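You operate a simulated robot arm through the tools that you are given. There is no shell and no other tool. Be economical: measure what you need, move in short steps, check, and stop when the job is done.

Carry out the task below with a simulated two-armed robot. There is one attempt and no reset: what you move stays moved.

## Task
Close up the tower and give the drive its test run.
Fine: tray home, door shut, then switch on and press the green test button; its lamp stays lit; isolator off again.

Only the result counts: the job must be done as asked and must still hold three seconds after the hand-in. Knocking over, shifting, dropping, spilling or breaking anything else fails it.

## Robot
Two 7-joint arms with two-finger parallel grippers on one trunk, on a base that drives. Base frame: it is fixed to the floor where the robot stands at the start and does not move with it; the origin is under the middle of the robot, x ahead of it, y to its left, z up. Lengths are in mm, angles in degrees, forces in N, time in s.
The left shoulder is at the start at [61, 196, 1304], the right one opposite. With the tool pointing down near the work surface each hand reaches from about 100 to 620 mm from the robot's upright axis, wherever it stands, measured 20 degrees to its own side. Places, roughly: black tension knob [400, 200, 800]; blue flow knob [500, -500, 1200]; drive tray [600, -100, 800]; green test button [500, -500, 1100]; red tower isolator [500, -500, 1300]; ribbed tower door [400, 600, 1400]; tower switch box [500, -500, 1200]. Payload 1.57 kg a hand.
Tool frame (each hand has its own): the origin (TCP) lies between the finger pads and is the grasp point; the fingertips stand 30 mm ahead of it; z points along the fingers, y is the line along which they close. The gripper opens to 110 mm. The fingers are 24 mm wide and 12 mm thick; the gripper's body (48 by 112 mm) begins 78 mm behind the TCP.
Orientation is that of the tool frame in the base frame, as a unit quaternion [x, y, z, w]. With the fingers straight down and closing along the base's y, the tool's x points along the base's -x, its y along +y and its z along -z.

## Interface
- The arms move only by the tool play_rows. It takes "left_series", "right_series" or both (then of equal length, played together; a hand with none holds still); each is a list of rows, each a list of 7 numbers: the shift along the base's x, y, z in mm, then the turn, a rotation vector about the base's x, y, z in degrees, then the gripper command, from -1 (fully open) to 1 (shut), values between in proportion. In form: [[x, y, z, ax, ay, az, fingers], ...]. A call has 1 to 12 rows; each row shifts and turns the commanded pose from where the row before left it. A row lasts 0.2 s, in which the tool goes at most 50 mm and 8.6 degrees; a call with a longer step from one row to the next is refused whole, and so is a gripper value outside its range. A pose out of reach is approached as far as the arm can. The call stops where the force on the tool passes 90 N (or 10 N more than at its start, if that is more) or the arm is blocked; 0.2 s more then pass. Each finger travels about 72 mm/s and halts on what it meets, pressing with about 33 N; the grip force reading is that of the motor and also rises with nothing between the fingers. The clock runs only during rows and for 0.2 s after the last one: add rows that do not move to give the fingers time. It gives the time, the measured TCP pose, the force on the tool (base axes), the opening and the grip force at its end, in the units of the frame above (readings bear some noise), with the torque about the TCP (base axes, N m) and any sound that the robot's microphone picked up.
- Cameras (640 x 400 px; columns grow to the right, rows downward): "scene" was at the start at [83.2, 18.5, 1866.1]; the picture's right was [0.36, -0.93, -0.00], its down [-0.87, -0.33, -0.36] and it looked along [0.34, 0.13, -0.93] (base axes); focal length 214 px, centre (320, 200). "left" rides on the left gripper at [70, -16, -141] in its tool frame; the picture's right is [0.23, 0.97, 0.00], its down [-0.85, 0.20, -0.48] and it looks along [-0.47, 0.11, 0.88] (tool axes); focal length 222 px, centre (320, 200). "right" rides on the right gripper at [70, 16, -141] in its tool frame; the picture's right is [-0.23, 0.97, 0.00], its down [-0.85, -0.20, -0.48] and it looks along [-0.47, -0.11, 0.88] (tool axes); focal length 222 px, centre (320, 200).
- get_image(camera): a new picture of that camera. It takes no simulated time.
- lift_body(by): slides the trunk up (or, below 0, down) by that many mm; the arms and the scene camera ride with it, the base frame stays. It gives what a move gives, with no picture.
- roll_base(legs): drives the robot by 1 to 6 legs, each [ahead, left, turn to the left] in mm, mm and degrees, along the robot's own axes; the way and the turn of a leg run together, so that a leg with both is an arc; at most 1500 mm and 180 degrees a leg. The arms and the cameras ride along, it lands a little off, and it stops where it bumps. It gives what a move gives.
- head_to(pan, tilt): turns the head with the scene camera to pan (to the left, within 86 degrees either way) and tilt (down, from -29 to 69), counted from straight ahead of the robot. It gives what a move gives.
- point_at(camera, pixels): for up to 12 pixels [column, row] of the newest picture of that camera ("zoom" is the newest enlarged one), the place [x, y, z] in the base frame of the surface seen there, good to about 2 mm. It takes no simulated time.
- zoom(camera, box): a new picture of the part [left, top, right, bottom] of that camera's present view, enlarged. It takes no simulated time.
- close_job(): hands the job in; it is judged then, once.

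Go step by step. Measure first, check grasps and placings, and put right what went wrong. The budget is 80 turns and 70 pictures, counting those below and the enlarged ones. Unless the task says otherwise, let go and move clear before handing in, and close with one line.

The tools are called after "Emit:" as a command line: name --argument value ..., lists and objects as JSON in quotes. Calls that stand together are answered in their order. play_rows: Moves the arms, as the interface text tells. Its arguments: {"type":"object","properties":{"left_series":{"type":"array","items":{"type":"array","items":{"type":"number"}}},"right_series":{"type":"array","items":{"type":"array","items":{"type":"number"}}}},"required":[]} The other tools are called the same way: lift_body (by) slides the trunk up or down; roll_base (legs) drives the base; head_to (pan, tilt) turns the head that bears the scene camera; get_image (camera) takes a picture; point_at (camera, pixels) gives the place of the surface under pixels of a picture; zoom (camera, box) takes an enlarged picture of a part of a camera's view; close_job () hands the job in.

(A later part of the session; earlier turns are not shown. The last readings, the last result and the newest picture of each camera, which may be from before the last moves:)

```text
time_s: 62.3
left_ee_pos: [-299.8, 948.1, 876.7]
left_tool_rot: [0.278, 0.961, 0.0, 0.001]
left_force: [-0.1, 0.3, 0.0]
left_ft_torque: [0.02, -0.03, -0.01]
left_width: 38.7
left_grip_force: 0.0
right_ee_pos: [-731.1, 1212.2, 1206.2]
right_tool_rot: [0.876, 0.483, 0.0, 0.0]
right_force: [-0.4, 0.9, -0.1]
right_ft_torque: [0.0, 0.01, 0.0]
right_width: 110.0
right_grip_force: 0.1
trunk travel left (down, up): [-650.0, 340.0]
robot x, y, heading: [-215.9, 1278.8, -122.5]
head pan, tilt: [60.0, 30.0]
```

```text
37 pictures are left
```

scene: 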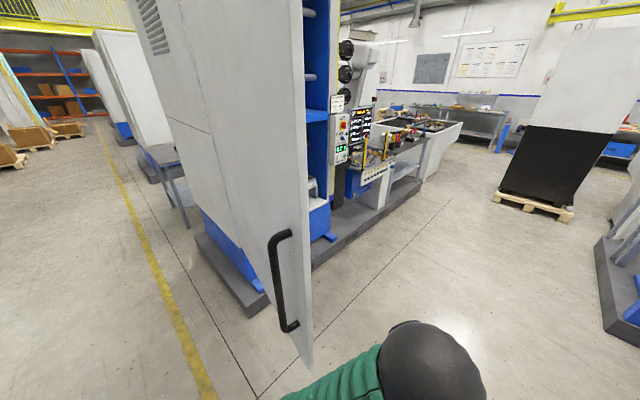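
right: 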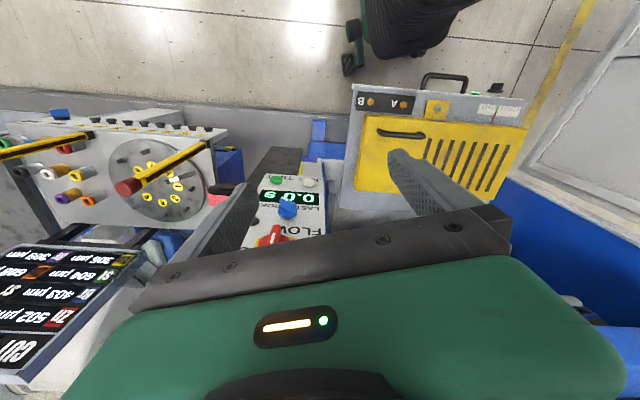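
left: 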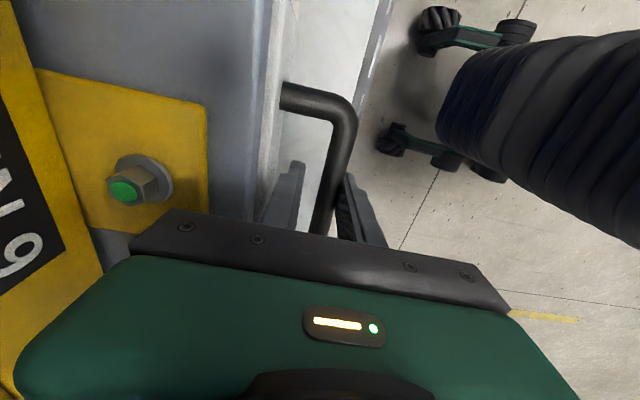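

The door's outer face has a vertical black handle at (280,280), and the floor there is clear. Measuring it.

Emit:
point_at --camera "scene" --pixels '[[275, 280], [285, 325], [280, 238], [300, 300], [309, 300], [260, 250], [230, 200], [180, 60], [305, 355], [240, 270], [295, 60], [300, 120]]'

Emit:
zoom --camera "scene" --box '[220, 200, 360, 380]'

```text
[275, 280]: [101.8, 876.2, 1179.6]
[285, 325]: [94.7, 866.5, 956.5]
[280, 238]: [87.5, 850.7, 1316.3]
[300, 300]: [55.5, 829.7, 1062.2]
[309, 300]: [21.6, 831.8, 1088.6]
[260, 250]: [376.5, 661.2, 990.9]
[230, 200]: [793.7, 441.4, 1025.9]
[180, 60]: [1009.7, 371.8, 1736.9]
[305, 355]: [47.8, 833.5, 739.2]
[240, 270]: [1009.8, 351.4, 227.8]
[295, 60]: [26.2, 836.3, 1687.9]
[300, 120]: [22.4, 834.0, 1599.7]
```

```text
2.22 times, centred on (290, 290) of scene
```

zoom: 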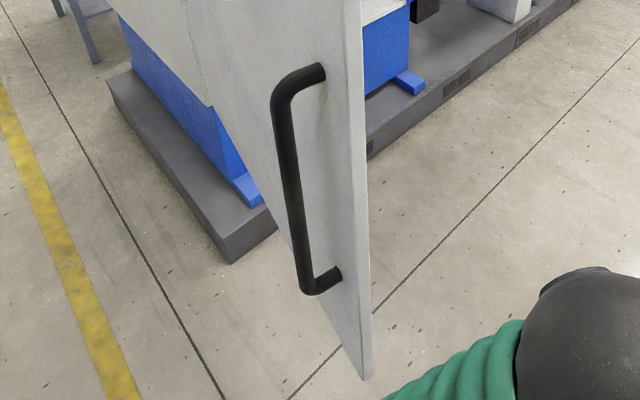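

The outer face runs through (55,829) and (376,661) with the handle near (100,873). I'll drive to stand square to the outer face about 700 mm from the hinge, then reach the left fist forward.

Emit:
roll_base --legs '[[-335, 0, 0], [0, 481, 0], [0, 0, 4.8]]'

Emit:
play_rows --left_series '[[-2, -29, 15, 0, 0, 0, 1], [-2, -29, 15, 0, 0, 0, 1], [-2, -29, 15, 0, 0, 0, 1], [-1, -28, 15, 0, 0, 0, 1]]'

Emit:
head_to --pan 0 --tilt 45

Emit:
get_image --camera "scene"

```text
time_s: 67.5
left_ee_pos: [327.2, 978.2, 875.7]
left_tool_rot: [0.232, 0.973, 0.001, -0.001]
left_force: [0.3, -0.6, -0.9]
left_ft_torque: [0.02, 0.04, -0.03]
left_width: 38.6
left_grip_force: 0.0
right_ee_pos: [-125.5, 1198.6, 1208.0]
right_tool_rot: [0.851, 0.525, 0.0, 0.0]
right_force: [0.1, -0.3, 0.3]
right_ft_torque: [-0.01, -0.02, 0.0]
right_width: 109.7
right_grip_force: 0.0
trunk travel left (down, up): [-650.0, 340.0]
robot x, y, heading: [375.2, 1315.8, -116.7]
head pan, tilt: [60.0, 30.0]
```

```text
time_s: 68.5
left_ee_pos: [317.0, 863.1, 935.9]
left_tool_rot: [0.232, 0.973, -0.001, 0.002]
left_force: [-0.1, 0.1, -0.8]
left_ft_torque: [0.01, 0.05, 0.04]
left_width: 0.3
left_grip_force: 21.0
right_ee_pos: [-130.4, 1199.4, 1207.3]
right_tool_rot: [0.852, 0.524, 0.0, 0.001]
right_force: [-0.4, -0.3, -0.4]
right_ft_torque: [0.02, 0.03, -0.03]
right_width: 109.9
right_grip_force: 0.1
trunk travel left (down, up): [-650.0, 340.0]
robot x, y, heading: [378.6, 1316.2, -116.6]
head pan, tilt: [60.0, 30.0]
```

```text
time_s: 69.8
left_ee_pos: [317.8, 863.9, 937.2]
left_tool_rot: [0.233, 0.973, 0.0, 0.001]
left_force: [-0.5, 0.5, 0.1]
left_ft_torque: [0.01, 0.0, -0.02]
left_width: 0.0
left_grip_force: 21.2
right_ee_pos: [-129.2, 1200.0, 1206.8]
right_tool_rot: [0.852, 0.524, -0.001, -0.001]
right_force: [-0.7, 0.3, -0.6]
right_ft_torque: [0.01, 0.01, -0.01]
right_width: 109.9
right_grip_force: 0.1
trunk travel left (down, up): [-650.0, 340.0]
robot x, y, heading: [379.0, 1318.4, -117.0]
head pan, tilt: [0.0, 45.0]
```

```text
35 pictures are left
```

scene: 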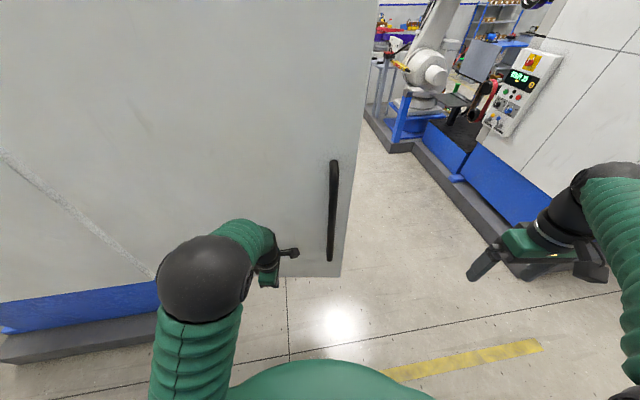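

The fist is just short of the face between hinge and handle. I'll try a first 15° arc around the hinge and check.

Emit:
roll_base --legs '[[220, -163, 15]]'

Emit:
get_image --camera "scene"

```text
time_s: 71.7
left_ee_pos: [215.8, 711.4, 934.4]
left_tool_rot: [0.103, 0.995, -0.001, -0.003]
left_force: [0.3, 0.5, 0.4]
left_ft_torque: [-0.02, 0.0, 0.0]
left_width: 0.0
left_grip_force: 21.0
right_ee_pos: [-300.1, 922.7, 1210.1]
right_tool_rot: [0.776, 0.631, -0.003, -0.002]
right_force: [0.2, -0.2, -0.4]
right_ft_torque: [0.0, -0.01, 0.0]
right_width: 110.0
right_grip_force: 0.1
trunk travel left (down, up): [-650.0, 340.0]
robot x, y, heading: [150.7, 1162.8, -102.0]
head pan, tilt: [0.0, 45.0]
```

```text
34 pictures are left
```

scene: 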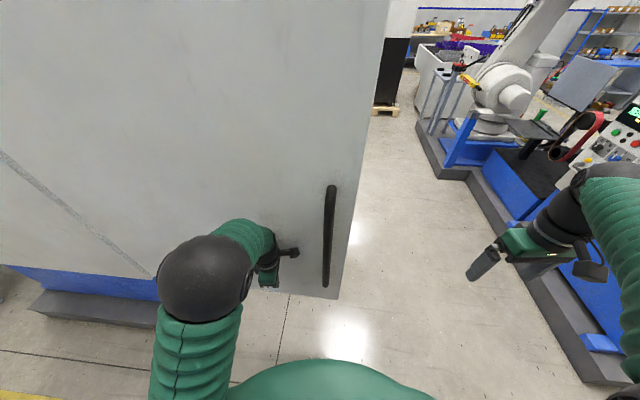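

The door follows the fist and the geometry tracks as planned (robot radius from hinge 1046). Continuing with two 30° arcs.

Emit:
roll_base --legs '[[440, -327, 30]]'

Emit:
get_image --camera "scene"

```text
time_s: 75.0
left_ee_pos: [126.4, 326.0, 935.4]
left_tool_rot: [-0.155, 0.988, -0.001, 0.0]
left_force: [0.4, 0.4, 0.4]
left_ft_torque: [0.0, -0.02, 0.02]
left_width: 0.1
left_grip_force: 21.4
right_ee_pos: [-427.4, 255.0, 1208.0]
right_tool_rot: [0.589, 0.808, -0.002, 0.0]
right_force: [-0.3, -0.9, 1.0]
right_ft_torque: [0.02, 0.02, 0.0]
right_width: 109.9
right_grip_force: 0.0
trunk travel left (down, up): [-650.0, 340.0]
robot x, y, heading: [-152.8, 690.0, -72.4]
head pan, tilt: [0.0, 45.0]
```

```text
33 pictures are left
```

scene: 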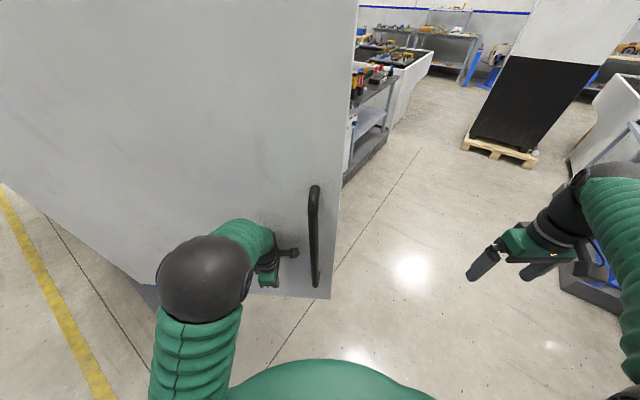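

The door is following. Another 30°.

Emit:
roll_base --legs '[[440, -327, 30]]'

Emit:
get_image --camera "scene"

```text
time_s: 78.1
left_ee_pos: [226.1, -12.9, 936.4]
left_tool_rot: [-0.402, 0.916, -0.001, 0.001]
left_force: [0.2, -0.5, 0.2]
left_ft_torque: [0.01, -0.01, 0.01]
left_width: 0.1
left_grip_force: 21.1
right_ee_pos: [-221.0, -350.0, 1206.5]
right_tool_rot: [0.362, 0.932, -0.001, 0.001]
right_force: [-1.0, 0.6, 0.0]
right_ft_torque: [-0.01, 0.02, 0.0]
right_width: 109.9
right_grip_force: 0.0
trunk travel left (down, up): [-650.0, 340.0]
robot x, y, heading: [-195.3, 163.9, -42.6]
head pan, tilt: [0.0, 45.0]
```

```text
32 pictures are left
```

scene: 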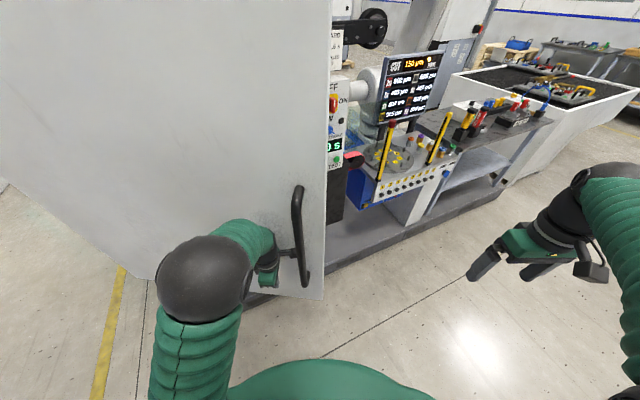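

Most of the swing is done. I measure the door face to learn the remaining angle.

Emit:
point_at --camera "scene" --pixels '[[100, 100], [200, 100], [300, 150], [310, 290], [140, 250], [315, 100], [335, 85], [330, 160], [300, 240]]'

```text
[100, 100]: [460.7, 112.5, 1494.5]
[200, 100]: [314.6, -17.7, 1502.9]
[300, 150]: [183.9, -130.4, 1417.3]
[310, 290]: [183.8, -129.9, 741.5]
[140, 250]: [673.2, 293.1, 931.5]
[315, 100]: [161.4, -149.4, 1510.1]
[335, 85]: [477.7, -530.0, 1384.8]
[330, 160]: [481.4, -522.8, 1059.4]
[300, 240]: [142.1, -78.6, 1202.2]
```

About 31° remains. I'll do 27° by base and finish with the arm, which has force feedback.

Emit:
roll_base --legs '[[396, -294, 27]]'

Emit:
get_image --camera "scene"

Emit:
point_at --camera "scene" --pixels '[[100, 100], [200, 100], [280, 150], [140, 250], [305, 100], [350, 160], [345, 60], [335, 200]]'

```text
time_s: 80.2
left_ee_pos: [359.9, -174.9, 937.8]
left_tool_rot: [-0.536, 0.844, -0.001, 0.0]
left_force: [8.9, 18.3, 18.0]
left_ft_torque: [-3.96, 3.83, 0.81]
left_width: 0.0
left_grip_force: 21.4
right_ee_pos: [37.6, -629.5, 1210.9]
right_tool_rot: [0.216, 0.976, -0.004, 0.003]
right_force: [-0.5, -0.2, -1.0]
right_ft_torque: [0.04, 0.01, 0.0]
right_width: 109.7
right_grip_force: 0.1
trunk travel left (down, up): [-650.0, 340.0]
robot x, y, heading: [-88.6, -141.2, -25.2]
head pan, tilt: [0.0, 45.0]
stopped in leg 1: the robot was blocked; the commanded pose is now the measured one
```

```text
31 pictures are left
```

scene: 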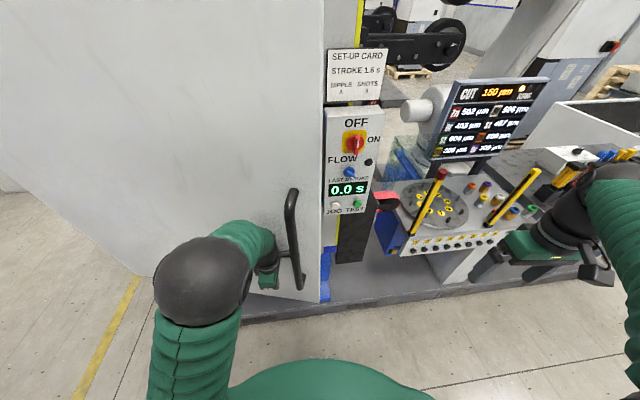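

```text
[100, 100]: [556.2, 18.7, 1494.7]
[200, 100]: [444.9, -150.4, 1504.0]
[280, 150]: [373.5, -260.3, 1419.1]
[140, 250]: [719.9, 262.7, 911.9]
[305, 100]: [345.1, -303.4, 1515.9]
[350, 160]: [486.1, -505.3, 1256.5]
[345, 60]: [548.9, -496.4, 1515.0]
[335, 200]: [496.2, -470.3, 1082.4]
```

The base was blocked with about 15° left. The camera stub near (285,255) may be touching the door handle. Zooming in.

Emit:
zoom --camera "scene" --box '[220, 160, 380, 320]'

Emit:
get_image --camera "left"

```text
2.50 times, centred on (300, 240) of scene
```

zoom: 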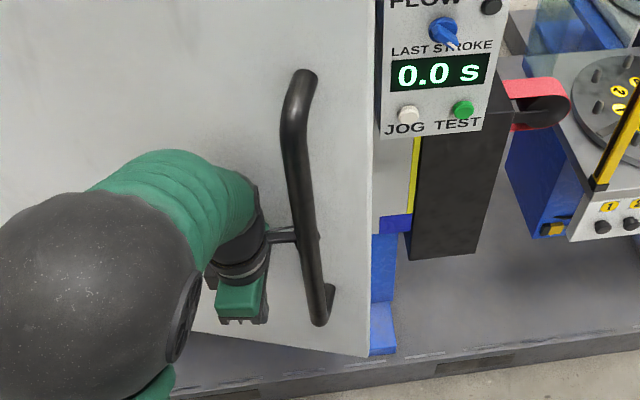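

```text
29 pictures are left
```

left: 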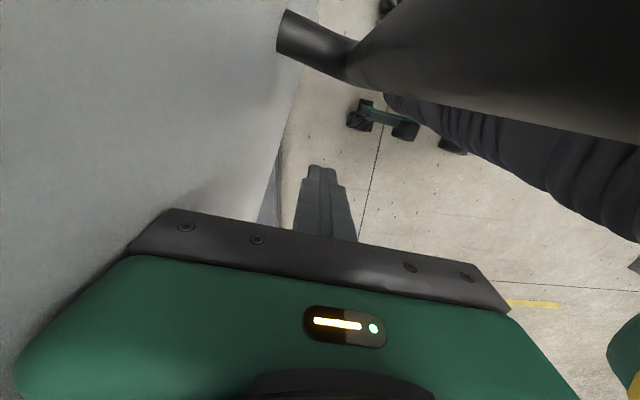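

The camera mount is wedged against the handle. I'll back the hand off 80 mm, shift 100 mm toward the hinge, and push with the arm from there.

Emit:
play_rows --left_series '[[-33, 22, 0, 0, 0, 0, 1], [-33, 22, 0, 0, 0, 0, 1], [28, 42, 0, 0, 0, 0, 1], [28, 42, 0, 0, 0, 0, 1], [25, -16, 0, 0, 0, 0, 1], [25, -16, 0, 0, 0, 0, 1], [20, -13, 0, 0, 0, 0, 1], [17, -10, 0, 0, 0, 0, 1], [17, -10, 0, 0, 0, 0, 1], [17, -10, 0, 0, 0, 0, 1], [17, -9, 0, 0, 0, 0, 1]]'

Emit:
get_image --camera "scene"

Emit:
point_at --camera "scene" --pixels '[[100, 100], [200, 100], [280, 150], [140, 250], [305, 100]]'

```text
refused: row 3 steps farther than a row can; nothing moved
```

```text
28 pictures are left
```

scene: 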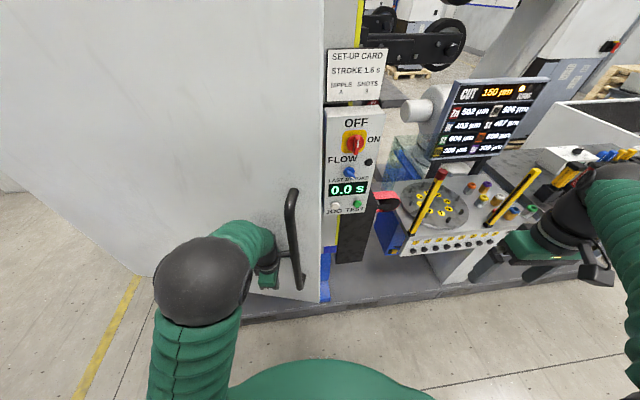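

```text
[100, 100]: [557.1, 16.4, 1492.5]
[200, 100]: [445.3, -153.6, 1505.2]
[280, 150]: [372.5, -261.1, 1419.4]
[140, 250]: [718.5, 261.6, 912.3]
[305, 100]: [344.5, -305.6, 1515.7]
```

Row 3 was slightly over the 50 mm limit; I'll resend with smaller steps.

Emit:
play_rows --left_series '[[-33, 22, 0, 0, 0, 0, 1], [-33, 22, 0, 0, 0, 0, 1], [26, 40, 0, 0, 0, 0, 1], [26, 40, 0, 0, 0, 0, 1], [25, -16, 0, 0, 0, 0, 1], [25, -16, 0, 0, 0, 0, 1], [20, -13, 0, 0, 0, 0, 1], [17, -10, 0, 0, 0, 0, 1], [17, -10, 0, 0, 0, 0, 1], [17, -10, 0, 0, 0, 0, 1], [17, -9, 0, 0, 0, 0, 1]]'

Emit:
get_image --camera "scene"

Emit:
point_at --camera "scene" --pixels '[[100, 100], [200, 100], [280, 150], [140, 250], [305, 100]]'

```text
time_s: 82.6
left_ee_pos: [487.7, -143.1, 936.5]
left_tool_rot: [-0.534, 0.846, 0.001, 0.001]
left_force: [1.0, -0.1, 1.2]
left_ft_torque: [0.01, -0.02, -0.02]
left_width: 0.0
left_grip_force: 21.0
right_ee_pos: [39.2, -637.8, 1209.3]
right_tool_rot: [0.215, 0.977, -0.002, 0.002]
right_force: [-0.2, -1.0, -0.3]
right_ft_torque: [0.02, -0.03, -0.01]
right_width: 110.1
right_grip_force: 0.1
trunk travel left (down, up): [-650.0, 340.0]
robot x, y, heading: [-85.4, -140.9, -25.3]
head pan, tilt: [0.0, 45.0]
```

```text
27 pictures are left
```

scene: 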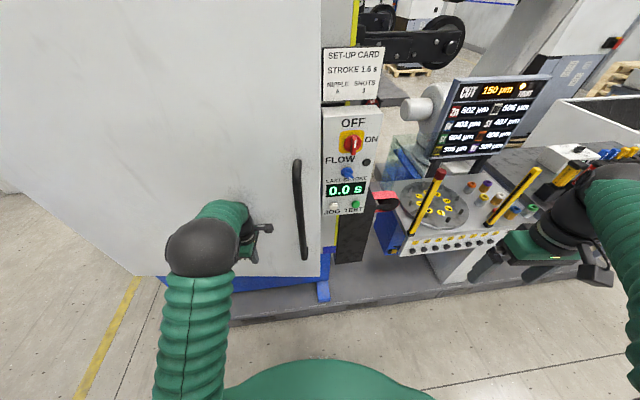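

```text
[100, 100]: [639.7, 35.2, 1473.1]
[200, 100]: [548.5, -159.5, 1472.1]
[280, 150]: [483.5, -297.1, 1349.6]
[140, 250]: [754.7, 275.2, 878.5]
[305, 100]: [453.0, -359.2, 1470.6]
```

Moving freely now, with about 7.5° left. Keep pushing until the stop.

Emit:
play_rows --left_series '[[14, -5, 0, 0, 0, 0, 1], [14, -5, 0, 0, 0, 0, 1], [14, -5, 0, 0, 0, 0, 1], [14, -5, 0, 0, 0, 0, 1], [9, -3, 0, 0, 0, 0, 1], [9, -3, 0, 0, 0, 0, 1], [9, -3, 0, 0, 0, 0, 1], [9, -3, 0, 0, 0, 0, 1], [0, 0, 0, 0, 0, 0, 1]]'

Emit:
get_image --camera "scene"

Emit:
point_at --camera "scene" --pixels '[[100, 100], [200, 100], [280, 150], [140, 250], [305, 100], [345, 60]]'

```text
time_s: 84.6
left_ee_pos: [575.4, -172.2, 938.2]
left_tool_rot: [-0.535, 0.845, 0.0, 0.001]
left_force: [-16.0, 5.2, 2.9]
left_ft_torque: [-0.62, -1.78, 0.28]
left_width: 0.0
left_grip_force: 21.5
right_ee_pos: [36.4, -637.0, 1210.3]
right_tool_rot: [0.215, 0.977, -0.001, 0.005]
right_force: [0.0, -0.3, 0.2]
right_ft_torque: [0.06, 0.05, 0.01]
right_width: 110.2
right_grip_force: 0.1
trunk travel left (down, up): [-650.0, 340.0]
robot x, y, heading: [-87.3, -140.5, -25.0]
head pan, tilt: [0.0, 45.0]
```

```text
26 pictures are left
```

scene: 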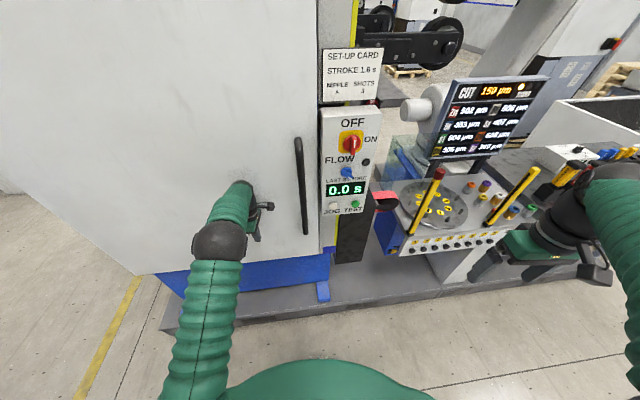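

```text
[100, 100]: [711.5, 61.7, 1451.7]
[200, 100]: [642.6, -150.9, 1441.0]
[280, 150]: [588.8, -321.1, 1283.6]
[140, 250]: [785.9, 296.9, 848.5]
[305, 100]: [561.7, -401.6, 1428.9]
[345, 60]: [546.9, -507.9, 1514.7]
```

The door is at 252.2°, about parallel with the tower front, with 16 N reaction. Pressing more to seat it.

Emit:
play_rows --left_series '[[6, -2, 0, 0, 0, 0, 1], [6, -2, 0, 0, 0, 0, 1], [6, -2, 0, 0, 0, 0, 1], [6, -2, 0, 0, 0, 0, 1], [0, 0, 0, 0, 0, 0, 1]]'

Emit:
zoom --camera "scene" --box '[240, 60, 400, 300]'

Emit:
point_at --camera "scene" --pixels '[[100, 100], [200, 100], [280, 150], [140, 250], [305, 100], [345, 60]]'

```text
time_s: 85.4
left_ee_pos: [574.0, -171.2, 940.1]
left_tool_rot: [-0.537, 0.844, 0.01, -0.007]
left_force: [-46.2, 16.1, 14.7]
left_ft_torque: [-2.09, -6.6, 0.86]
left_width: 0.0
left_grip_force: 21.2
right_ee_pos: [24.8, -634.0, 1213.7]
right_tool_rot: [0.216, 0.976, -0.001, 0.009]
right_force: [-0.6, 0.3, -0.1]
right_ft_torque: [-0.02, -0.04, 0.02]
right_width: 110.2
right_grip_force: 0.0
trunk travel left (down, up): [-650.0, 340.0]
robot x, y, heading: [-88.5, -138.8, -25.1]
head pan, tilt: [0.0, 45.0]
stopped in row 3 (left hand): the force on the tool passed its limit at 92 N (the readings are from after the stop); the commanded pose is now the measured one
```

```text
1.67 times, centred on (320, 180) of scene
```

zoom: 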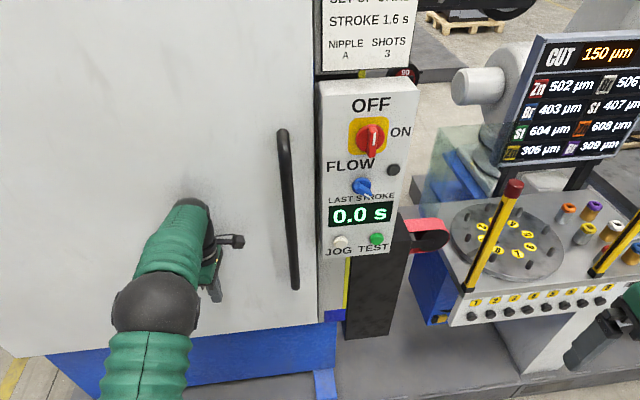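

```text
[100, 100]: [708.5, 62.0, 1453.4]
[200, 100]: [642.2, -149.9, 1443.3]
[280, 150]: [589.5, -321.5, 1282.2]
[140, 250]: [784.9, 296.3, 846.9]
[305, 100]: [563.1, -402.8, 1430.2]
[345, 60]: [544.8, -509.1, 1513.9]
```

The door is hard against its stop and the force peaked at 92 N. Now I withdraw the left hand and see that the door stays put.

Emit:
play_rows --left_series '[[-19, 6, 0, 0, 0, 0, 1], [-38, 12, 0, 0, 0, 0, 1], [-45, 15, 0, 0, 0, 0, 1], [-45, 15, 0, 0, 0, 0, 1], [-45, 15, 0, 0, 0, 0, 1], [-40, 13, 0, 0, 0, 0, 1]]'

Emit:
roll_base --legs '[[0, 0, 7.5], [0, -150, 0]]'

Emit:
head_to --pan -20 --tilt 35

Emit:
get_image --camera "scene"

```text
time_s: 86.8
left_ee_pos: [352.2, -98.6, 931.7]
left_tool_rot: [-0.535, 0.845, 0.011, -0.009]
left_force: [0.0, 0.6, -0.8]
left_ft_torque: [0.02, 0.01, -0.03]
left_width: 0.0
left_grip_force: 21.1
right_ee_pos: [36.6, -636.2, 1210.1]
right_tool_rot: [0.216, 0.976, -0.002, 0.003]
right_force: [-0.2, 0.0, -0.5]
right_ft_torque: [0.02, -0.02, -0.01]
right_width: 109.9
right_grip_force: 0.1
trunk travel left (down, up): [-650.0, 340.0]
robot x, y, heading: [-89.3, -137.8, -25.2]
head pan, tilt: [0.0, 45.0]
```

```text
time_s: 88.8
left_ee_pos: [302.0, -181.0, 928.0]
left_tool_rot: [-0.588, 0.809, 0.008, -0.013]
left_force: [-0.4, 0.2, 0.1]
left_ft_torque: [-0.02, -0.01, 0.0]
left_width: 0.0
left_grip_force: 21.4
right_ee_pos: [57.5, -752.3, 1212.9]
right_tool_rot: [0.153, 0.988, -0.006, 0.003]
right_force: [-0.2, -0.3, -0.2]
right_ft_torque: [-0.01, 0.01, 0.0]
right_width: 110.1
right_grip_force: 0.0
trunk travel left (down, up): [-650.0, 340.0]
robot x, y, heading: [-133.2, -281.2, -17.5]
head pan, tilt: [0.0, 45.0]
```

```text
time_s: 89.6
left_ee_pos: [298.2, -185.7, 930.7]
left_tool_rot: [-0.588, 0.809, 0.01, -0.01]
left_force: [-1.0, 0.4, -0.2]
left_ft_torque: [0.03, 0.01, 0.02]
left_width: 0.2
left_grip_force: 21.3
right_ee_pos: [54.9, -758.7, 1210.5]
right_tool_rot: [0.152, 0.988, -0.002, 0.002]
right_force: [0.2, -0.3, 0.0]
right_ft_torque: [-0.01, 0.05, -0.01]
right_width: 110.0
right_grip_force: 0.1
trunk travel left (down, up): [-650.0, 340.0]
robot x, y, heading: [-132.6, -285.4, -17.7]
head pan, tilt: [-20.0, 35.0]
```

```text
24 pictures are left
```

scene: 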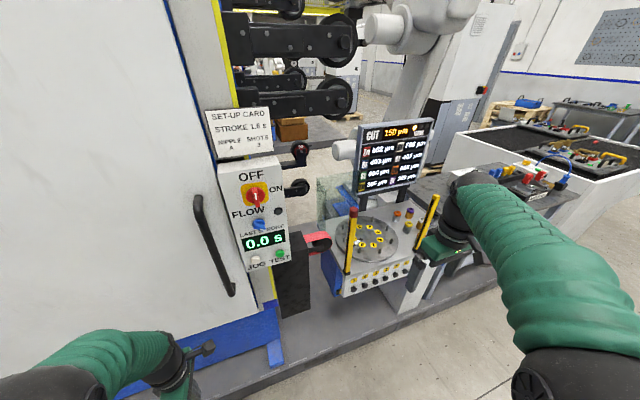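

Next: confirm the door is flush (blue line near (185,80)) and measure the isolator and test button.

Emit:
zoom --camera "scene" --box '[150, 20, 310, 290]'

Emit:
zoom --camera "scene" --box '[215, 155, 300, 275]'

```text
1.48 times, centred on (230, 155) of scene
```

zoom: 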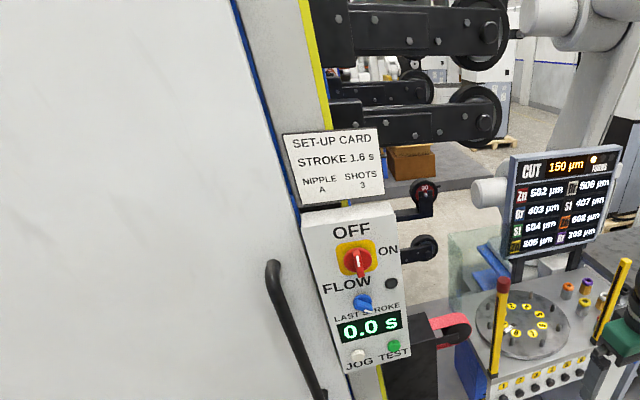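

```text
3.33 times, centred on (258, 215) of scene
```

zoom: 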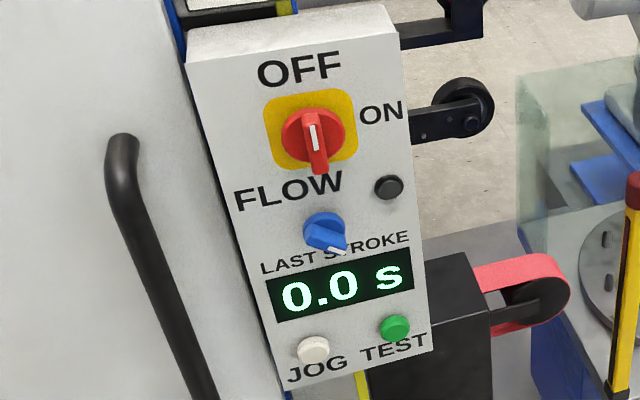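

Handle is vertical with its white mark upward (OFF); ON is 90° clockwise. Measuring.

Emit:
point_at --camera "zoom" --pixels '[[312, 125], [314, 145], [318, 168], [270, 160], [350, 100], [395, 325], [395, 348], [375, 335], [280, 210], [325, 240], [150, 60], [195, 60]]'

```text
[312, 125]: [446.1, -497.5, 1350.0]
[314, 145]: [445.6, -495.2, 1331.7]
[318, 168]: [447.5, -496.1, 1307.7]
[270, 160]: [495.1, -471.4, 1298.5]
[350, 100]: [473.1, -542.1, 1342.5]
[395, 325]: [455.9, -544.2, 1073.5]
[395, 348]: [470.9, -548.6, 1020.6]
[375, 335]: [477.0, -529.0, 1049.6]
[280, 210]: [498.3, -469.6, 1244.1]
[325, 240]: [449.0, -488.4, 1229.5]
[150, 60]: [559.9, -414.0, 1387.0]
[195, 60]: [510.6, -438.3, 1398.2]
```

Box face is square to the robot. The isolator centre is at about (446,-496,1328), standing 40 mm proud, and the button is at (456,-544,1073). I'll strafe left, raise the trunk, and turn the right tool to point forward.

Emit:
roll_base --legs '[[0, 150, 0.5]]'

Emit:
lift_body --by 150

Emit:
play_rows --right_series '[[5, 2, 0, -2.42, -7.81, 0, -0.1], [5, 2, 0, -2.42, -7.81, 0, -0.1], [5, 2, 0, -2.42, -7.81, 0, -0.1], [5, 2, 0, -2.42, -7.81, 0, -0.1], [5, 2, 0, -2.42, -7.81, 0, -0.1], [5, 2, 0, -2.42, -7.81, 0, -0.1], [5, 2, 0, -2.42, -7.81, 0, -0.1], [5, 2, 0, -2.42, -7.81, 0, -0.1], [5, 2, 0, -2.42, -7.81, 0, -0.1], [5, 2, 0, -2.42, -7.81, 0, -0.1], [5, 2, 0, -2.42, -7.81, 0, -0.1]]'

Emit:
get_image --camera "right"

```text
time_s: 91.0
left_ee_pos: [339.9, -42.9, 932.8]
left_tool_rot: [-0.593, 0.805, 0.014, -0.007]
left_force: [-0.6, 0.3, 0.2]
left_ft_torque: [-0.02, -0.02, -0.02]
left_width: 0.4
left_grip_force: 21.3
right_ee_pos: [103.0, -621.1, 1206.7]
right_tool_rot: [0.147, 0.989, 0.002, 0.004]
right_force: [-1.0, -0.4, -0.3]
right_ft_torque: [-0.03, 0.03, -0.01]
right_width: 110.2
right_grip_force: 0.0
trunk travel left (down, up): [-650.0, 340.0]
robot x, y, heading: [-91.6, -135.6, -17.1]
head pan, tilt: [-20.0, 35.0]
```

```text
time_s: 92.7
left_ee_pos: [343.7, -35.3, 1080.8]
left_tool_rot: [-0.593, 0.805, 0.011, -0.013]
left_force: [0.2, 0.1, 0.3]
left_ft_torque: [-0.02, 0.0, -0.04]
left_width: 0.0
left_grip_force: 21.6
right_ee_pos: [105.9, -609.6, 1361.8]
right_tool_rot: [0.146, 0.989, -0.004, 0.003]
right_force: [0.0, 0.6, -0.4]
right_ft_torque: [-0.02, -0.02, 0.0]
right_width: 109.9
right_grip_force: 0.0
trunk travel left (down, up): [-800.0, 190.0]
robot x, y, heading: [-91.5, -137.8, -17.5]
head pan, tilt: [-20.0, 35.0]
```

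```text
time_s: 95.1
left_ee_pos: [343.6, -38.2, 1080.1]
left_tool_rot: [-0.593, 0.805, 0.011, -0.01]
left_force: [-1.2, -0.6, 0.6]
left_ft_torque: [0.04, -0.01, 0.04]
left_width: 0.2
left_grip_force: 21.2
right_ee_pos: [180.4, -661.8, 1336.7]
right_tool_rot: [0.106, 0.697, -0.109, 0.701]
right_force: [0.4, -0.7, 0.0]
right_ft_torque: [0.0, 0.01, 0.02]
right_width: 60.7
right_grip_force: 0.0
right hand out of reach, approached as far as the arm can: row 4, 5, 8, 9, 10, 11
trunk travel left (down, up): [-800.0, 190.0]
robot x, y, heading: [-87.2, -135.4, -17.2]
head pan, tilt: [-20.0, 35.0]
```

```text
21 pictures are left
```

right: 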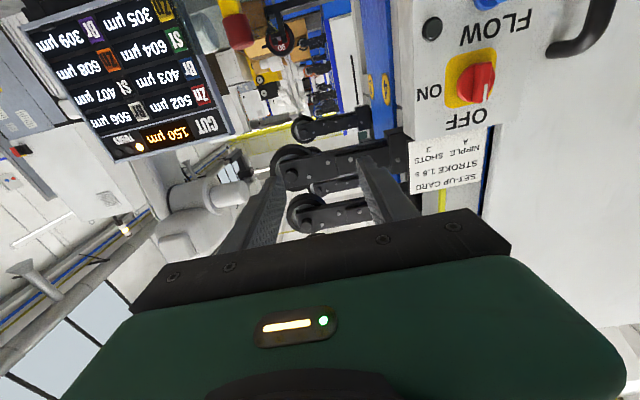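

The tool points forward (z≈[0.954,-0.301,0]). Moving to a point in front of the isolator.

Emit:
play_rows --right_series '[[35, 19, -5.7, 0, 0, 0, -0.1], [35, 19, -5.7, 0, 0, 0, -0.1], [35, 19, -5.7, 0, 0, 0, -0.1], [35, 19, -5.7, 0, 0, 0, -0.1], [35, 19, -5.7, 0, 0, 0, -0.1], [25, 19, -5.7, 0, 0, 0, -0.1], [0, 0, 0, 0, 0, 0, -0.1]]'

Emit:
get_image --camera "right"

```text
time_s: 96.7
left_ee_pos: [341.9, -34.8, 1081.4]
left_tool_rot: [-0.593, 0.805, 0.01, -0.01]
left_force: [0.1, 1.0, -0.5]
left_ft_torque: [0.02, -0.02, -0.06]
left_width: 0.1
left_grip_force: 21.6
right_ee_pos: [378.7, -565.1, 1307.4]
right_tool_rot: [0.103, 0.698, -0.106, 0.701]
right_force: [-0.3, 0.3, 0.2]
right_ft_torque: [-0.01, 0.01, 0.04]
right_width: 60.1
right_grip_force: 0.1
right hand out of reach, approached as far as the arm can: row 1, 2, 6
trunk travel left (down, up): [-800.0, 190.0]
robot x, y, heading: [-88.1, -138.8, -17.4]
head pan, tilt: [-20.0, 35.0]
```

```text
20 pictures are left
```

right: 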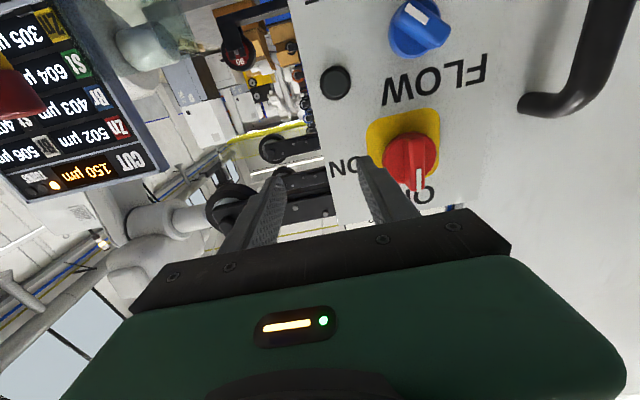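

The commanded pose follows the measured one. Shifting left about 90 mm to line up with the knob.

Emit:
play_rows --right_series '[[-5, 30, 7, 0, 0, 0, -0.1], [-3, 30, 7, 0, 0, 0, -0.1], [0, 31, 7, 0, 0, 0, -0.1], [0, 0, 0, 0, 0, 0, -0.1]]'

Emit:
get_image --camera "right"

```text
time_s: 97.7
left_ee_pos: [343.9, -35.1, 1079.9]
left_tool_rot: [-0.592, 0.806, 0.01, -0.011]
left_force: [0.5, 0.6, 0.0]
left_ft_torque: [0.01, -0.01, 0.0]
left_width: 0.1
left_grip_force: 21.0
right_ee_pos: [352.5, -541.3, 1339.1]
right_tool_rot: [0.1, 0.699, -0.105, 0.7]
right_force: [0.3, 0.1, -0.3]
right_ft_torque: [0.03, 0.0, -0.02]
right_width: 60.4
right_grip_force: 0.0
right hand out of reach, approached as far as the arm can: row 1, 2, 3
trunk travel left (down, up): [-800.0, 190.0]
robot x, y, heading: [-92.3, -136.9, -16.9]
head pan, tilt: [-20.0, 35.0]
```

```text
19 pictures are left
```

right: 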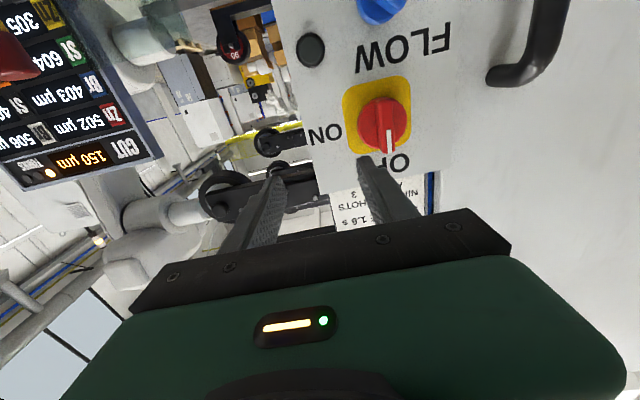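

The arm reaches a joint limit moving inward, so I'll use the base for the lateral shift. I'll also test in free air whether the wrist can roll +90° about the forward axis.

Emit:
roll_base --legs '[[-60, 71, 0]]'

Emit:
play_rows --right_series '[[0, 0, 0, 7.8, -2.4, 0, -0.1], [0, 0, 0, 7.8, -2.4, 0, -0.1], [0, 0, 0, 7.8, -2.4, 0, -0.1], [0, 0, 0, 7.8, -2.4, 0, -0.1], [0, 0, 0, 7.8, -2.4, 0, -0.1], [0, 0, 0, 7.8, -2.4, 0, -0.1], [0, 0, 0, 7.8, -2.4, 0, -0.1], [0, 0, 0, 7.8, -2.4, 0, -0.1], [0, 0, 0, 7.8, -2.4, 0, -0.1], [0, 0, 0, 7.8, -2.4, 0, -0.1], [0, 0, 0, 7.8, -2.4, 0, -0.1]]'

```text
time_s: 98.8
left_ee_pos: [301.3, 24.6, 1083.8]
left_tool_rot: [-0.59, 0.807, 0.017, -0.004]
left_force: [0.4, -0.4, -0.6]
left_ft_torque: [0.06, 0.02, -0.03]
left_width: 0.0
left_grip_force: 21.2
right_ee_pos: [309.5, -487.2, 1330.8]
right_tool_rot: [0.11, 0.699, -0.099, 0.699]
right_force: [-0.5, -1.4, -0.9]
right_ft_torque: [-0.01, -0.08, 0.15]
right_width: 60.5
right_grip_force: 0.0
trunk travel left (down, up): [-800.0, 190.0]
robot x, y, heading: [-125.0, -56.3, -17.2]
head pan, tilt: [-20.0, 35.0]
```

```text
time_s: 101.2
left_ee_pos: [303.9, 45.5, 1081.8]
left_tool_rot: [-0.59, 0.807, 0.009, -0.011]
left_force: [0.4, 0.4, 0.5]
left_ft_torque: [-0.02, 0.05, -0.02]
left_width: 0.1
left_grip_force: 21.2
right_ee_pos: [312.5, -460.6, 1340.1]
right_tool_rot: [0.568, 0.421, 0.416, 0.572]
right_force: [0.7, -0.8, 0.2]
right_ft_torque: [-0.02, -0.02, 0.01]
right_width: 60.3
right_grip_force: 0.0
trunk travel left (down, up): [-800.0, 190.0]
robot x, y, heading: [-129.2, -58.3, -17.1]
head pan, tilt: [-20.0, 35.0]
```

The +90° wrist roll works here. I'll roll back while retracting, then bring the base closer and left so the grip is well inside reach.

Emit:
play_rows --right_series '[[-13.4, -3.2, -1, -7.8, 2.4, 0, -0.1], [-13.4, -3.2, -1, -7.8, 2.4, 0, -0.1], [-13.4, -3.2, -1, -7.8, 2.4, 0, -0.1], [-13.4, -3.2, -1, -7.8, 2.4, 0, -0.1], [-13.4, -3.2, -1, -7.8, 2.4, 0, -0.1], [-13.4, -3.2, -1, -7.8, 2.4, 0, -0.1], [-13.4, -3.2, -1, -7.8, 2.4, 0, -0.1], [-13.4, -3.2, -1, -7.8, 2.4, 0, -0.1], [-13.4, -3.2, -1, -7.8, 2.4, 0, -0.1], [-13.4, -3.2, -1, -7.8, 2.4, 0, -0.1], [-13.4, -3.2, -1, -7.8, 2.4, 0, -0.1]]'

Emit:
roll_base --legs '[[130, 77, 0]]'

Emit:
get_image --camera "right"

```text
time_s: 103.6
left_ee_pos: [301.9, 44.7, 1080.6]
left_tool_rot: [-0.591, 0.807, 0.009, -0.009]
left_force: [0.0, 0.1, -0.8]
left_ft_torque: [0.01, 0.02, 0.01]
left_width: 0.1
left_grip_force: 21.3
right_ee_pos: [213.6, -551.8, 1338.2]
right_tool_rot: [0.101, 0.699, -0.105, 0.7]
right_force: [0.0, 0.6, -0.5]
right_ft_torque: [-0.02, 0.03, -0.02]
right_width: 60.4
right_grip_force: 0.0
right hand out of reach, approached as far as the arm can: row 1, 2, 3, 4, 5, 6, 7, 8, 9, 10, 11
trunk travel left (down, up): [-800.0, 190.0]
robot x, y, heading: [-125.9, -59.7, -17.4]
head pan, tilt: [-20.0, 35.0]
```

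```text
time_s: 105.0
left_ee_pos: [442.7, 70.2, 1084.6]
left_tool_rot: [-0.589, 0.808, 0.012, -0.004]
left_force: [0.9, -0.3, -0.4]
left_ft_torque: [0.03, -0.03, -0.03]
left_width: 0.0
left_grip_force: 21.0
right_ee_pos: [353.3, -528.1, 1337.2]
right_tool_rot: [0.106, 0.697, -0.104, 0.701]
right_force: [-0.6, -0.8, -0.3]
right_ft_torque: [-0.03, -0.01, 0.08]
right_width: 60.4
right_grip_force: 0.0
trunk travel left (down, up): [-800.0, 190.0]
robot x, y, heading: [18.3, -23.0, -17.2]
head pan, tilt: [-20.0, 35.0]
```

```text
18 pictures are left
```

right: 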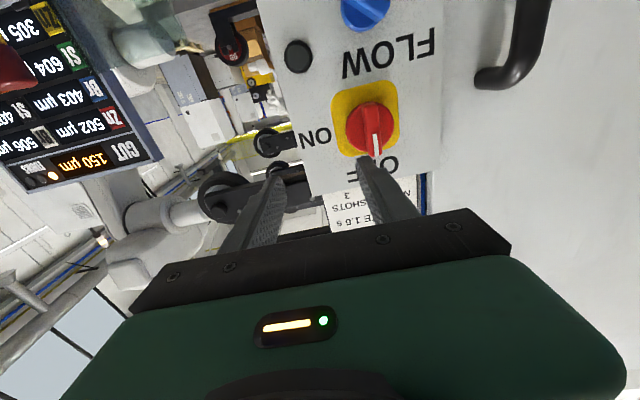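

The hand now sits 58 mm right of and 80 mm short of the knob. Moving forward first, then left.

Emit:
play_rows --right_series '[[25, -8, -3, 0, 0, 0, -0.1], [14, -4, -3, 0, 0, 0, -0.1], [9, 28, -2, 0, 0, 0, -0.1], [8, 27, -1, 0, 0, 0, -0.1], [0, 0, 0, 0, 0, 0, -0.1]]'

Emit:
get_image --camera "right"

```text
time_s: 106.2
left_ee_pos: [451.8, 85.7, 1079.9]
left_tool_rot: [-0.589, 0.808, 0.008, -0.013]
left_force: [0.0, 0.2, -0.1]
left_ft_torque: [-0.01, 0.01, -0.05]
left_width: 0.0
left_grip_force: 21.4
right_ee_pos: [423.8, -468.9, 1332.2]
right_tool_rot: [0.099, 0.699, -0.107, 0.7]
right_force: [0.9, 0.6, 1.0]
right_ft_torque: [-0.02, 0.01, -0.04]
right_width: 60.3
right_grip_force: 0.0
right hand out of reach, approached as far as the arm can: row 4
trunk travel left (down, up): [-800.0, 190.0]
robot x, y, heading: [19.3, -18.3, -17.4]
head pan, tilt: [-20.0, 35.0]
```

```text
17 pictures are left
```

right: 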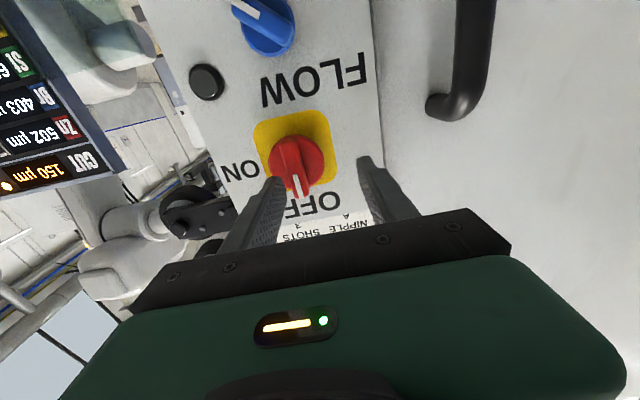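

The jaws are now about 20 mm left of the knob. I'll remeasure the knob with this camera.

Emit:
point_at --camera "right" --pixels '[[292, 150], [297, 172], [303, 190], [283, 175], [330, 150], [255, 130], [312, 170]]'

```text
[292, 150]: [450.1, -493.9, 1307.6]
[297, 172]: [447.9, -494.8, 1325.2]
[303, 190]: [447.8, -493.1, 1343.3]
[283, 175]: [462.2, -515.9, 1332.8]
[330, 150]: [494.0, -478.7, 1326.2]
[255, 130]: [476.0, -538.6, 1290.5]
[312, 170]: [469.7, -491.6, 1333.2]
```

Bar ridge at (448,-494,1325) with the disc 20 mm behind it. Aligning, moving in, and closing.

Emit:
play_rows --right_series '[[-5, -17, -7, 0, 0, 0, -0.1], [0, 0, 0, 0, 0, 0, -0.1], [15, -4.7, 0, 0, 0, 0, -0.1], [0, 0, 0, 0, 0, 0, -0.1], [0, 0, 0, 0, 0, 0, 1], [0, 0, 0, 0, 0, 0, 1], [0, 0, 0, 0, 0, 0, 1]]'

Emit:
get_image --camera "right"

```text
time_s: 107.8
left_ee_pos: [450.3, 84.4, 1080.2]
left_tool_rot: [-0.59, 0.808, 0.007, -0.013]
left_force: [0.0, -0.1, -0.3]
left_ft_torque: [0.04, 0.0, -0.03]
left_width: 0.0
left_grip_force: 21.7
right_ee_pos: [432.5, -492.9, 1323.7]
right_tool_rot: [0.1, 0.7, -0.106, 0.699]
right_force: [3.7, 15.1, -1.8]
right_ft_torque: [0.67, 0.64, -0.12]
right_width: 13.9
right_grip_force: 30.6
trunk travel left (down, up): [-800.0, 190.0]
robot x, y, heading: [18.6, -20.5, -17.5]
head pan, tilt: [-20.0, 35.0]
```

```text
16 pictures are left
```

right: 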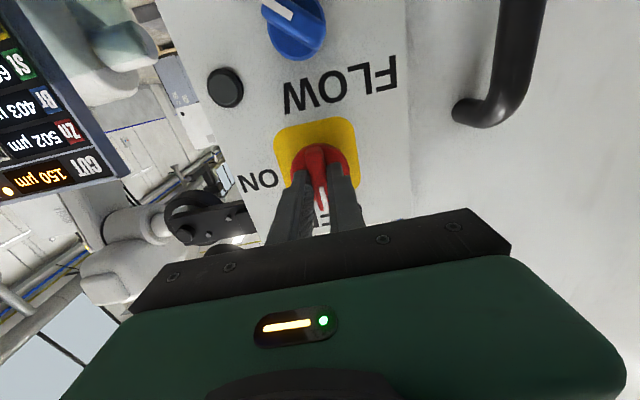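

Gripped at 13.9 mm. Now turning clockwise about the forward axis.

Emit:
play_rows --right_series '[[0.5, 2, 0, 7.9, -2.45, 0, 1], [0, 0, 0, 7.9, -2.45, 0, 1], [0, 0, 0, 7.9, -2.45, 0, 1], [0, 0, 0, 7.9, -2.45, 0, 1], [0, 0, 0, 7.9, -2.45, 0, 1], [0, 0, 0, 7.9, -2.45, 0, 1], [0, 0, 0, 7.9, -2.45, 0, 1], [0, 0, 0, 7.9, -2.45, 0, 1], [0, 0, 0, 7.9, -2.45, 0, 1], [0, 0, 0, 7.9, -2.45, 0, 1], [0, 0, 0, 6.7, -2.1, 0, 1], [0, 0, 0, 0, 0, 0, 1]]'

Emit:
get_image --camera "right"

Emit:
zoom --camera "scene" --box '[180, 120, 400, 340]'

```text
time_s: 110.4
left_ee_pos: [449.9, 84.3, 1080.3]
left_tool_rot: [-0.589, 0.808, 0.008, -0.012]
left_force: [0.0, -0.1, 0.5]
left_ft_torque: [0.01, 0.02, 0.0]
left_width: 0.1
left_grip_force: 21.3
right_ee_pos: [433.2, -492.7, 1324.7]
right_tool_rot: [0.566, 0.421, 0.416, 0.573]
right_force: [0.6, 14.5, -6.0]
right_ft_torque: [0.1, 0.32, 0.63]
right_width: 14.0
right_grip_force: 30.0
trunk travel left (down, up): [-800.0, 190.0]
robot x, y, heading: [18.4, -19.2, -17.2]
head pan, tilt: [-20.0, 35.0]
```

```text
15 pictures are left
```

right: 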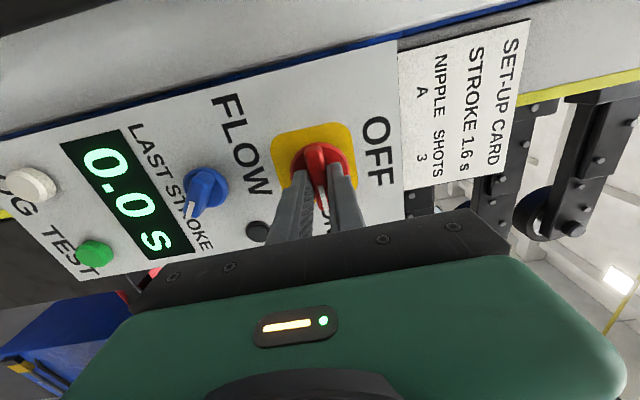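

```text
1.82 times, centred on (290, 230) of scene
```

zoom: 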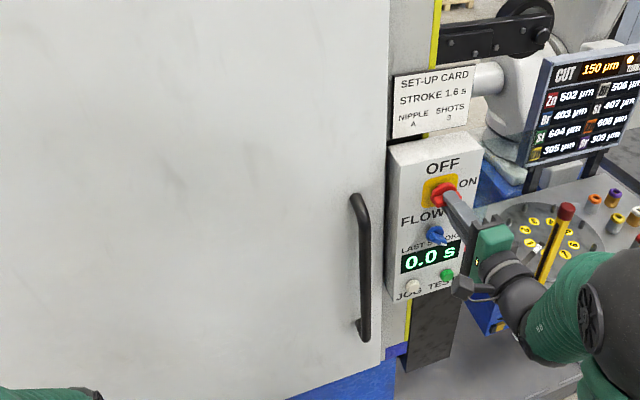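

The bar points to ON. Measuring the button from this view, then releasing and backing off.

Emit:
point_at --camera "right" --pixels '[[95, 252], [90, 256], [100, 250], [75, 240], [40, 185]]'

Emit:
play_rows --right_series '[[0, 0, 0, 0, 0, 0, 0.3], [0, 0, 0, 0, 0, 0, 0.3], [-24, 7.4, 0, 0, 0, 0, 0.3], [-38, 12, 0, 0, 0, 0, 0.3], [-38, 12, 0, 0, 0, 0, 1], [0, 0, 0, 0, 0, 0, 1]]'

Emit:
get_image --camera "right"

```text
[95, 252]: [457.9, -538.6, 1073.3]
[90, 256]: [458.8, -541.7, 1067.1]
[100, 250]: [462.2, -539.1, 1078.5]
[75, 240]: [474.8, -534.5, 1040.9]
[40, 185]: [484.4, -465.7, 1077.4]
```

```text
time_s: 111.8
left_ee_pos: [447.9, 76.4, 1081.6]
left_tool_rot: [-0.59, 0.808, 0.01, -0.01]
left_force: [-0.6, 0.1, -0.4]
left_ft_torque: [0.03, 0.01, 0.03]
left_width: 0.0
left_grip_force: 20.9
right_ee_pos: [359.9, -521.1, 1328.3]
right_tool_rot: [0.568, 0.421, 0.416, 0.572]
right_force: [-0.9, 0.4, -0.5]
right_ft_torque: [0.01, 0.03, -0.02]
right_width: 0.1
right_grip_force: 21.2
right hand out of reach, approached as far as the arm can: row 4, 5
trunk travel left (down, up): [-800.0, 190.0]
robot x, y, heading: [19.4, -21.5, -17.3]
head pan, tilt: [-20.0, 35.0]
```

```text
13 pictures are left
```

right: 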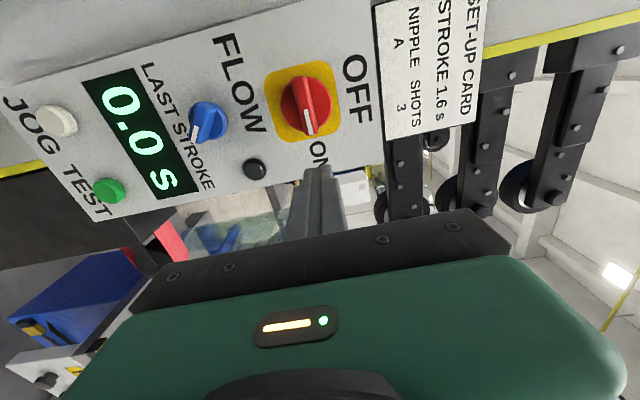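

Isolator reads ON. I lower the trunk 255 mm so the closed fingertips face the button.

Emit:
lift_body --by -255

Emit:
get_image --camera "right"

```text
time_s: 114.4
left_ee_pos: [448.4, 79.9, 826.3]
left_tool_rot: [-0.589, 0.808, 0.01, -0.011]
left_force: [0.1, 0.0, -0.4]
left_ft_torque: [-0.03, 0.02, 0.0]
left_width: 0.0
left_grip_force: 21.1
right_ee_pos: [361.3, -518.5, 1073.4]
right_tool_rot: [0.567, 0.421, 0.416, 0.573]
right_force: [-0.7, 0.5, 0.0]
right_ft_torque: [0.0, 0.03, 0.03]
right_width: 0.1
right_grip_force: 20.9
trunk travel left (down, up): [-545.0, 445.0]
robot x, y, heading: [20.9, -23.2, -17.3]
head pan, tilt: [-20.0, 35.0]
```

```text
12 pictures are left
```

right: 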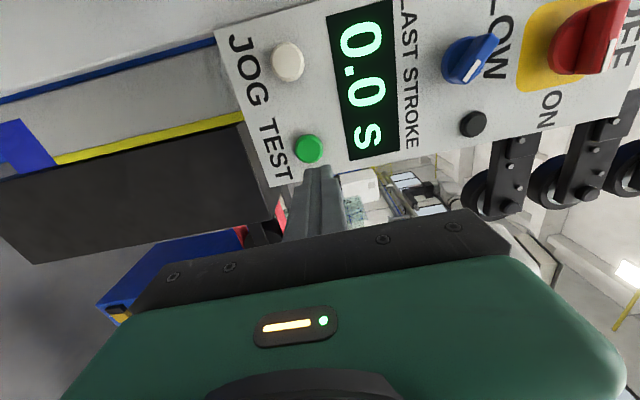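

Fingers nearly in line; 7 mm left and 69 mm to touch. Approaching, then pressing about 8 mm past contact and holding briefly.

Emit:
play_rows --right_series '[[2, 7, -1, 0, 0, 0, 1], [29, -9, 0, 0, 0, 0, 1], [29, -9, 0, 0, 0, 0, 1], [0, 0, 0, 0, 0, 0, 1], [4, -1.2, 0, 0, 0, 0, 1], [4, -1.2, 0, 0, 0, 0, 1], [4, -1.2, 0, 0, 0, 0, 1], [4, -1.2, 0, 0, 0, 0, 1], [0, 0, 0, 0, 0, 0, 1], [0, 0, 0, 0, 0, 0, 1]]'

Emit:
get_image --camera "right"

```text
time_s: 116.6
left_ee_pos: [446.4, 79.6, 826.9]
left_tool_rot: [-0.589, 0.808, 0.008, -0.01]
left_force: [-0.2, 0.1, -0.8]
left_ft_torque: [0.02, -0.02, 0.02]
left_width: 0.0
left_grip_force: 20.9
right_ee_pos: [436.6, -539.0, 1072.3]
right_tool_rot: [0.567, 0.421, 0.415, 0.573]
right_force: [-16.3, 8.2, -7.9]
right_ft_torque: [0.07, 0.21, 0.1]
right_width: 0.2
right_grip_force: 21.2
right hand out of reach, approached as far as the arm can: row 1
trunk travel left (down, up): [-545.0, 445.0]
robot x, y, heading: [19.4, -19.9, -17.0]
head pan, tilt: [-20.0, 35.0]
heard: click
```

```text
11 pictures are left
```

right: 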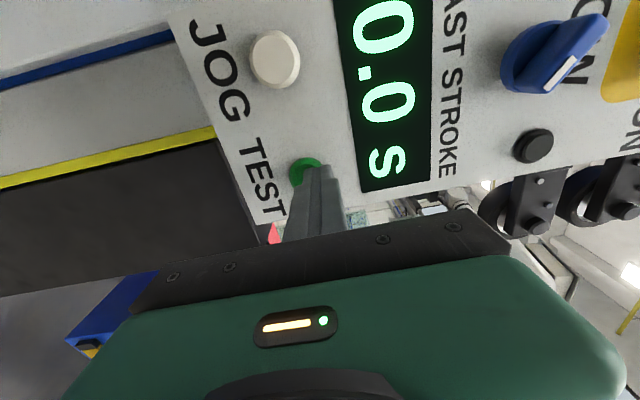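

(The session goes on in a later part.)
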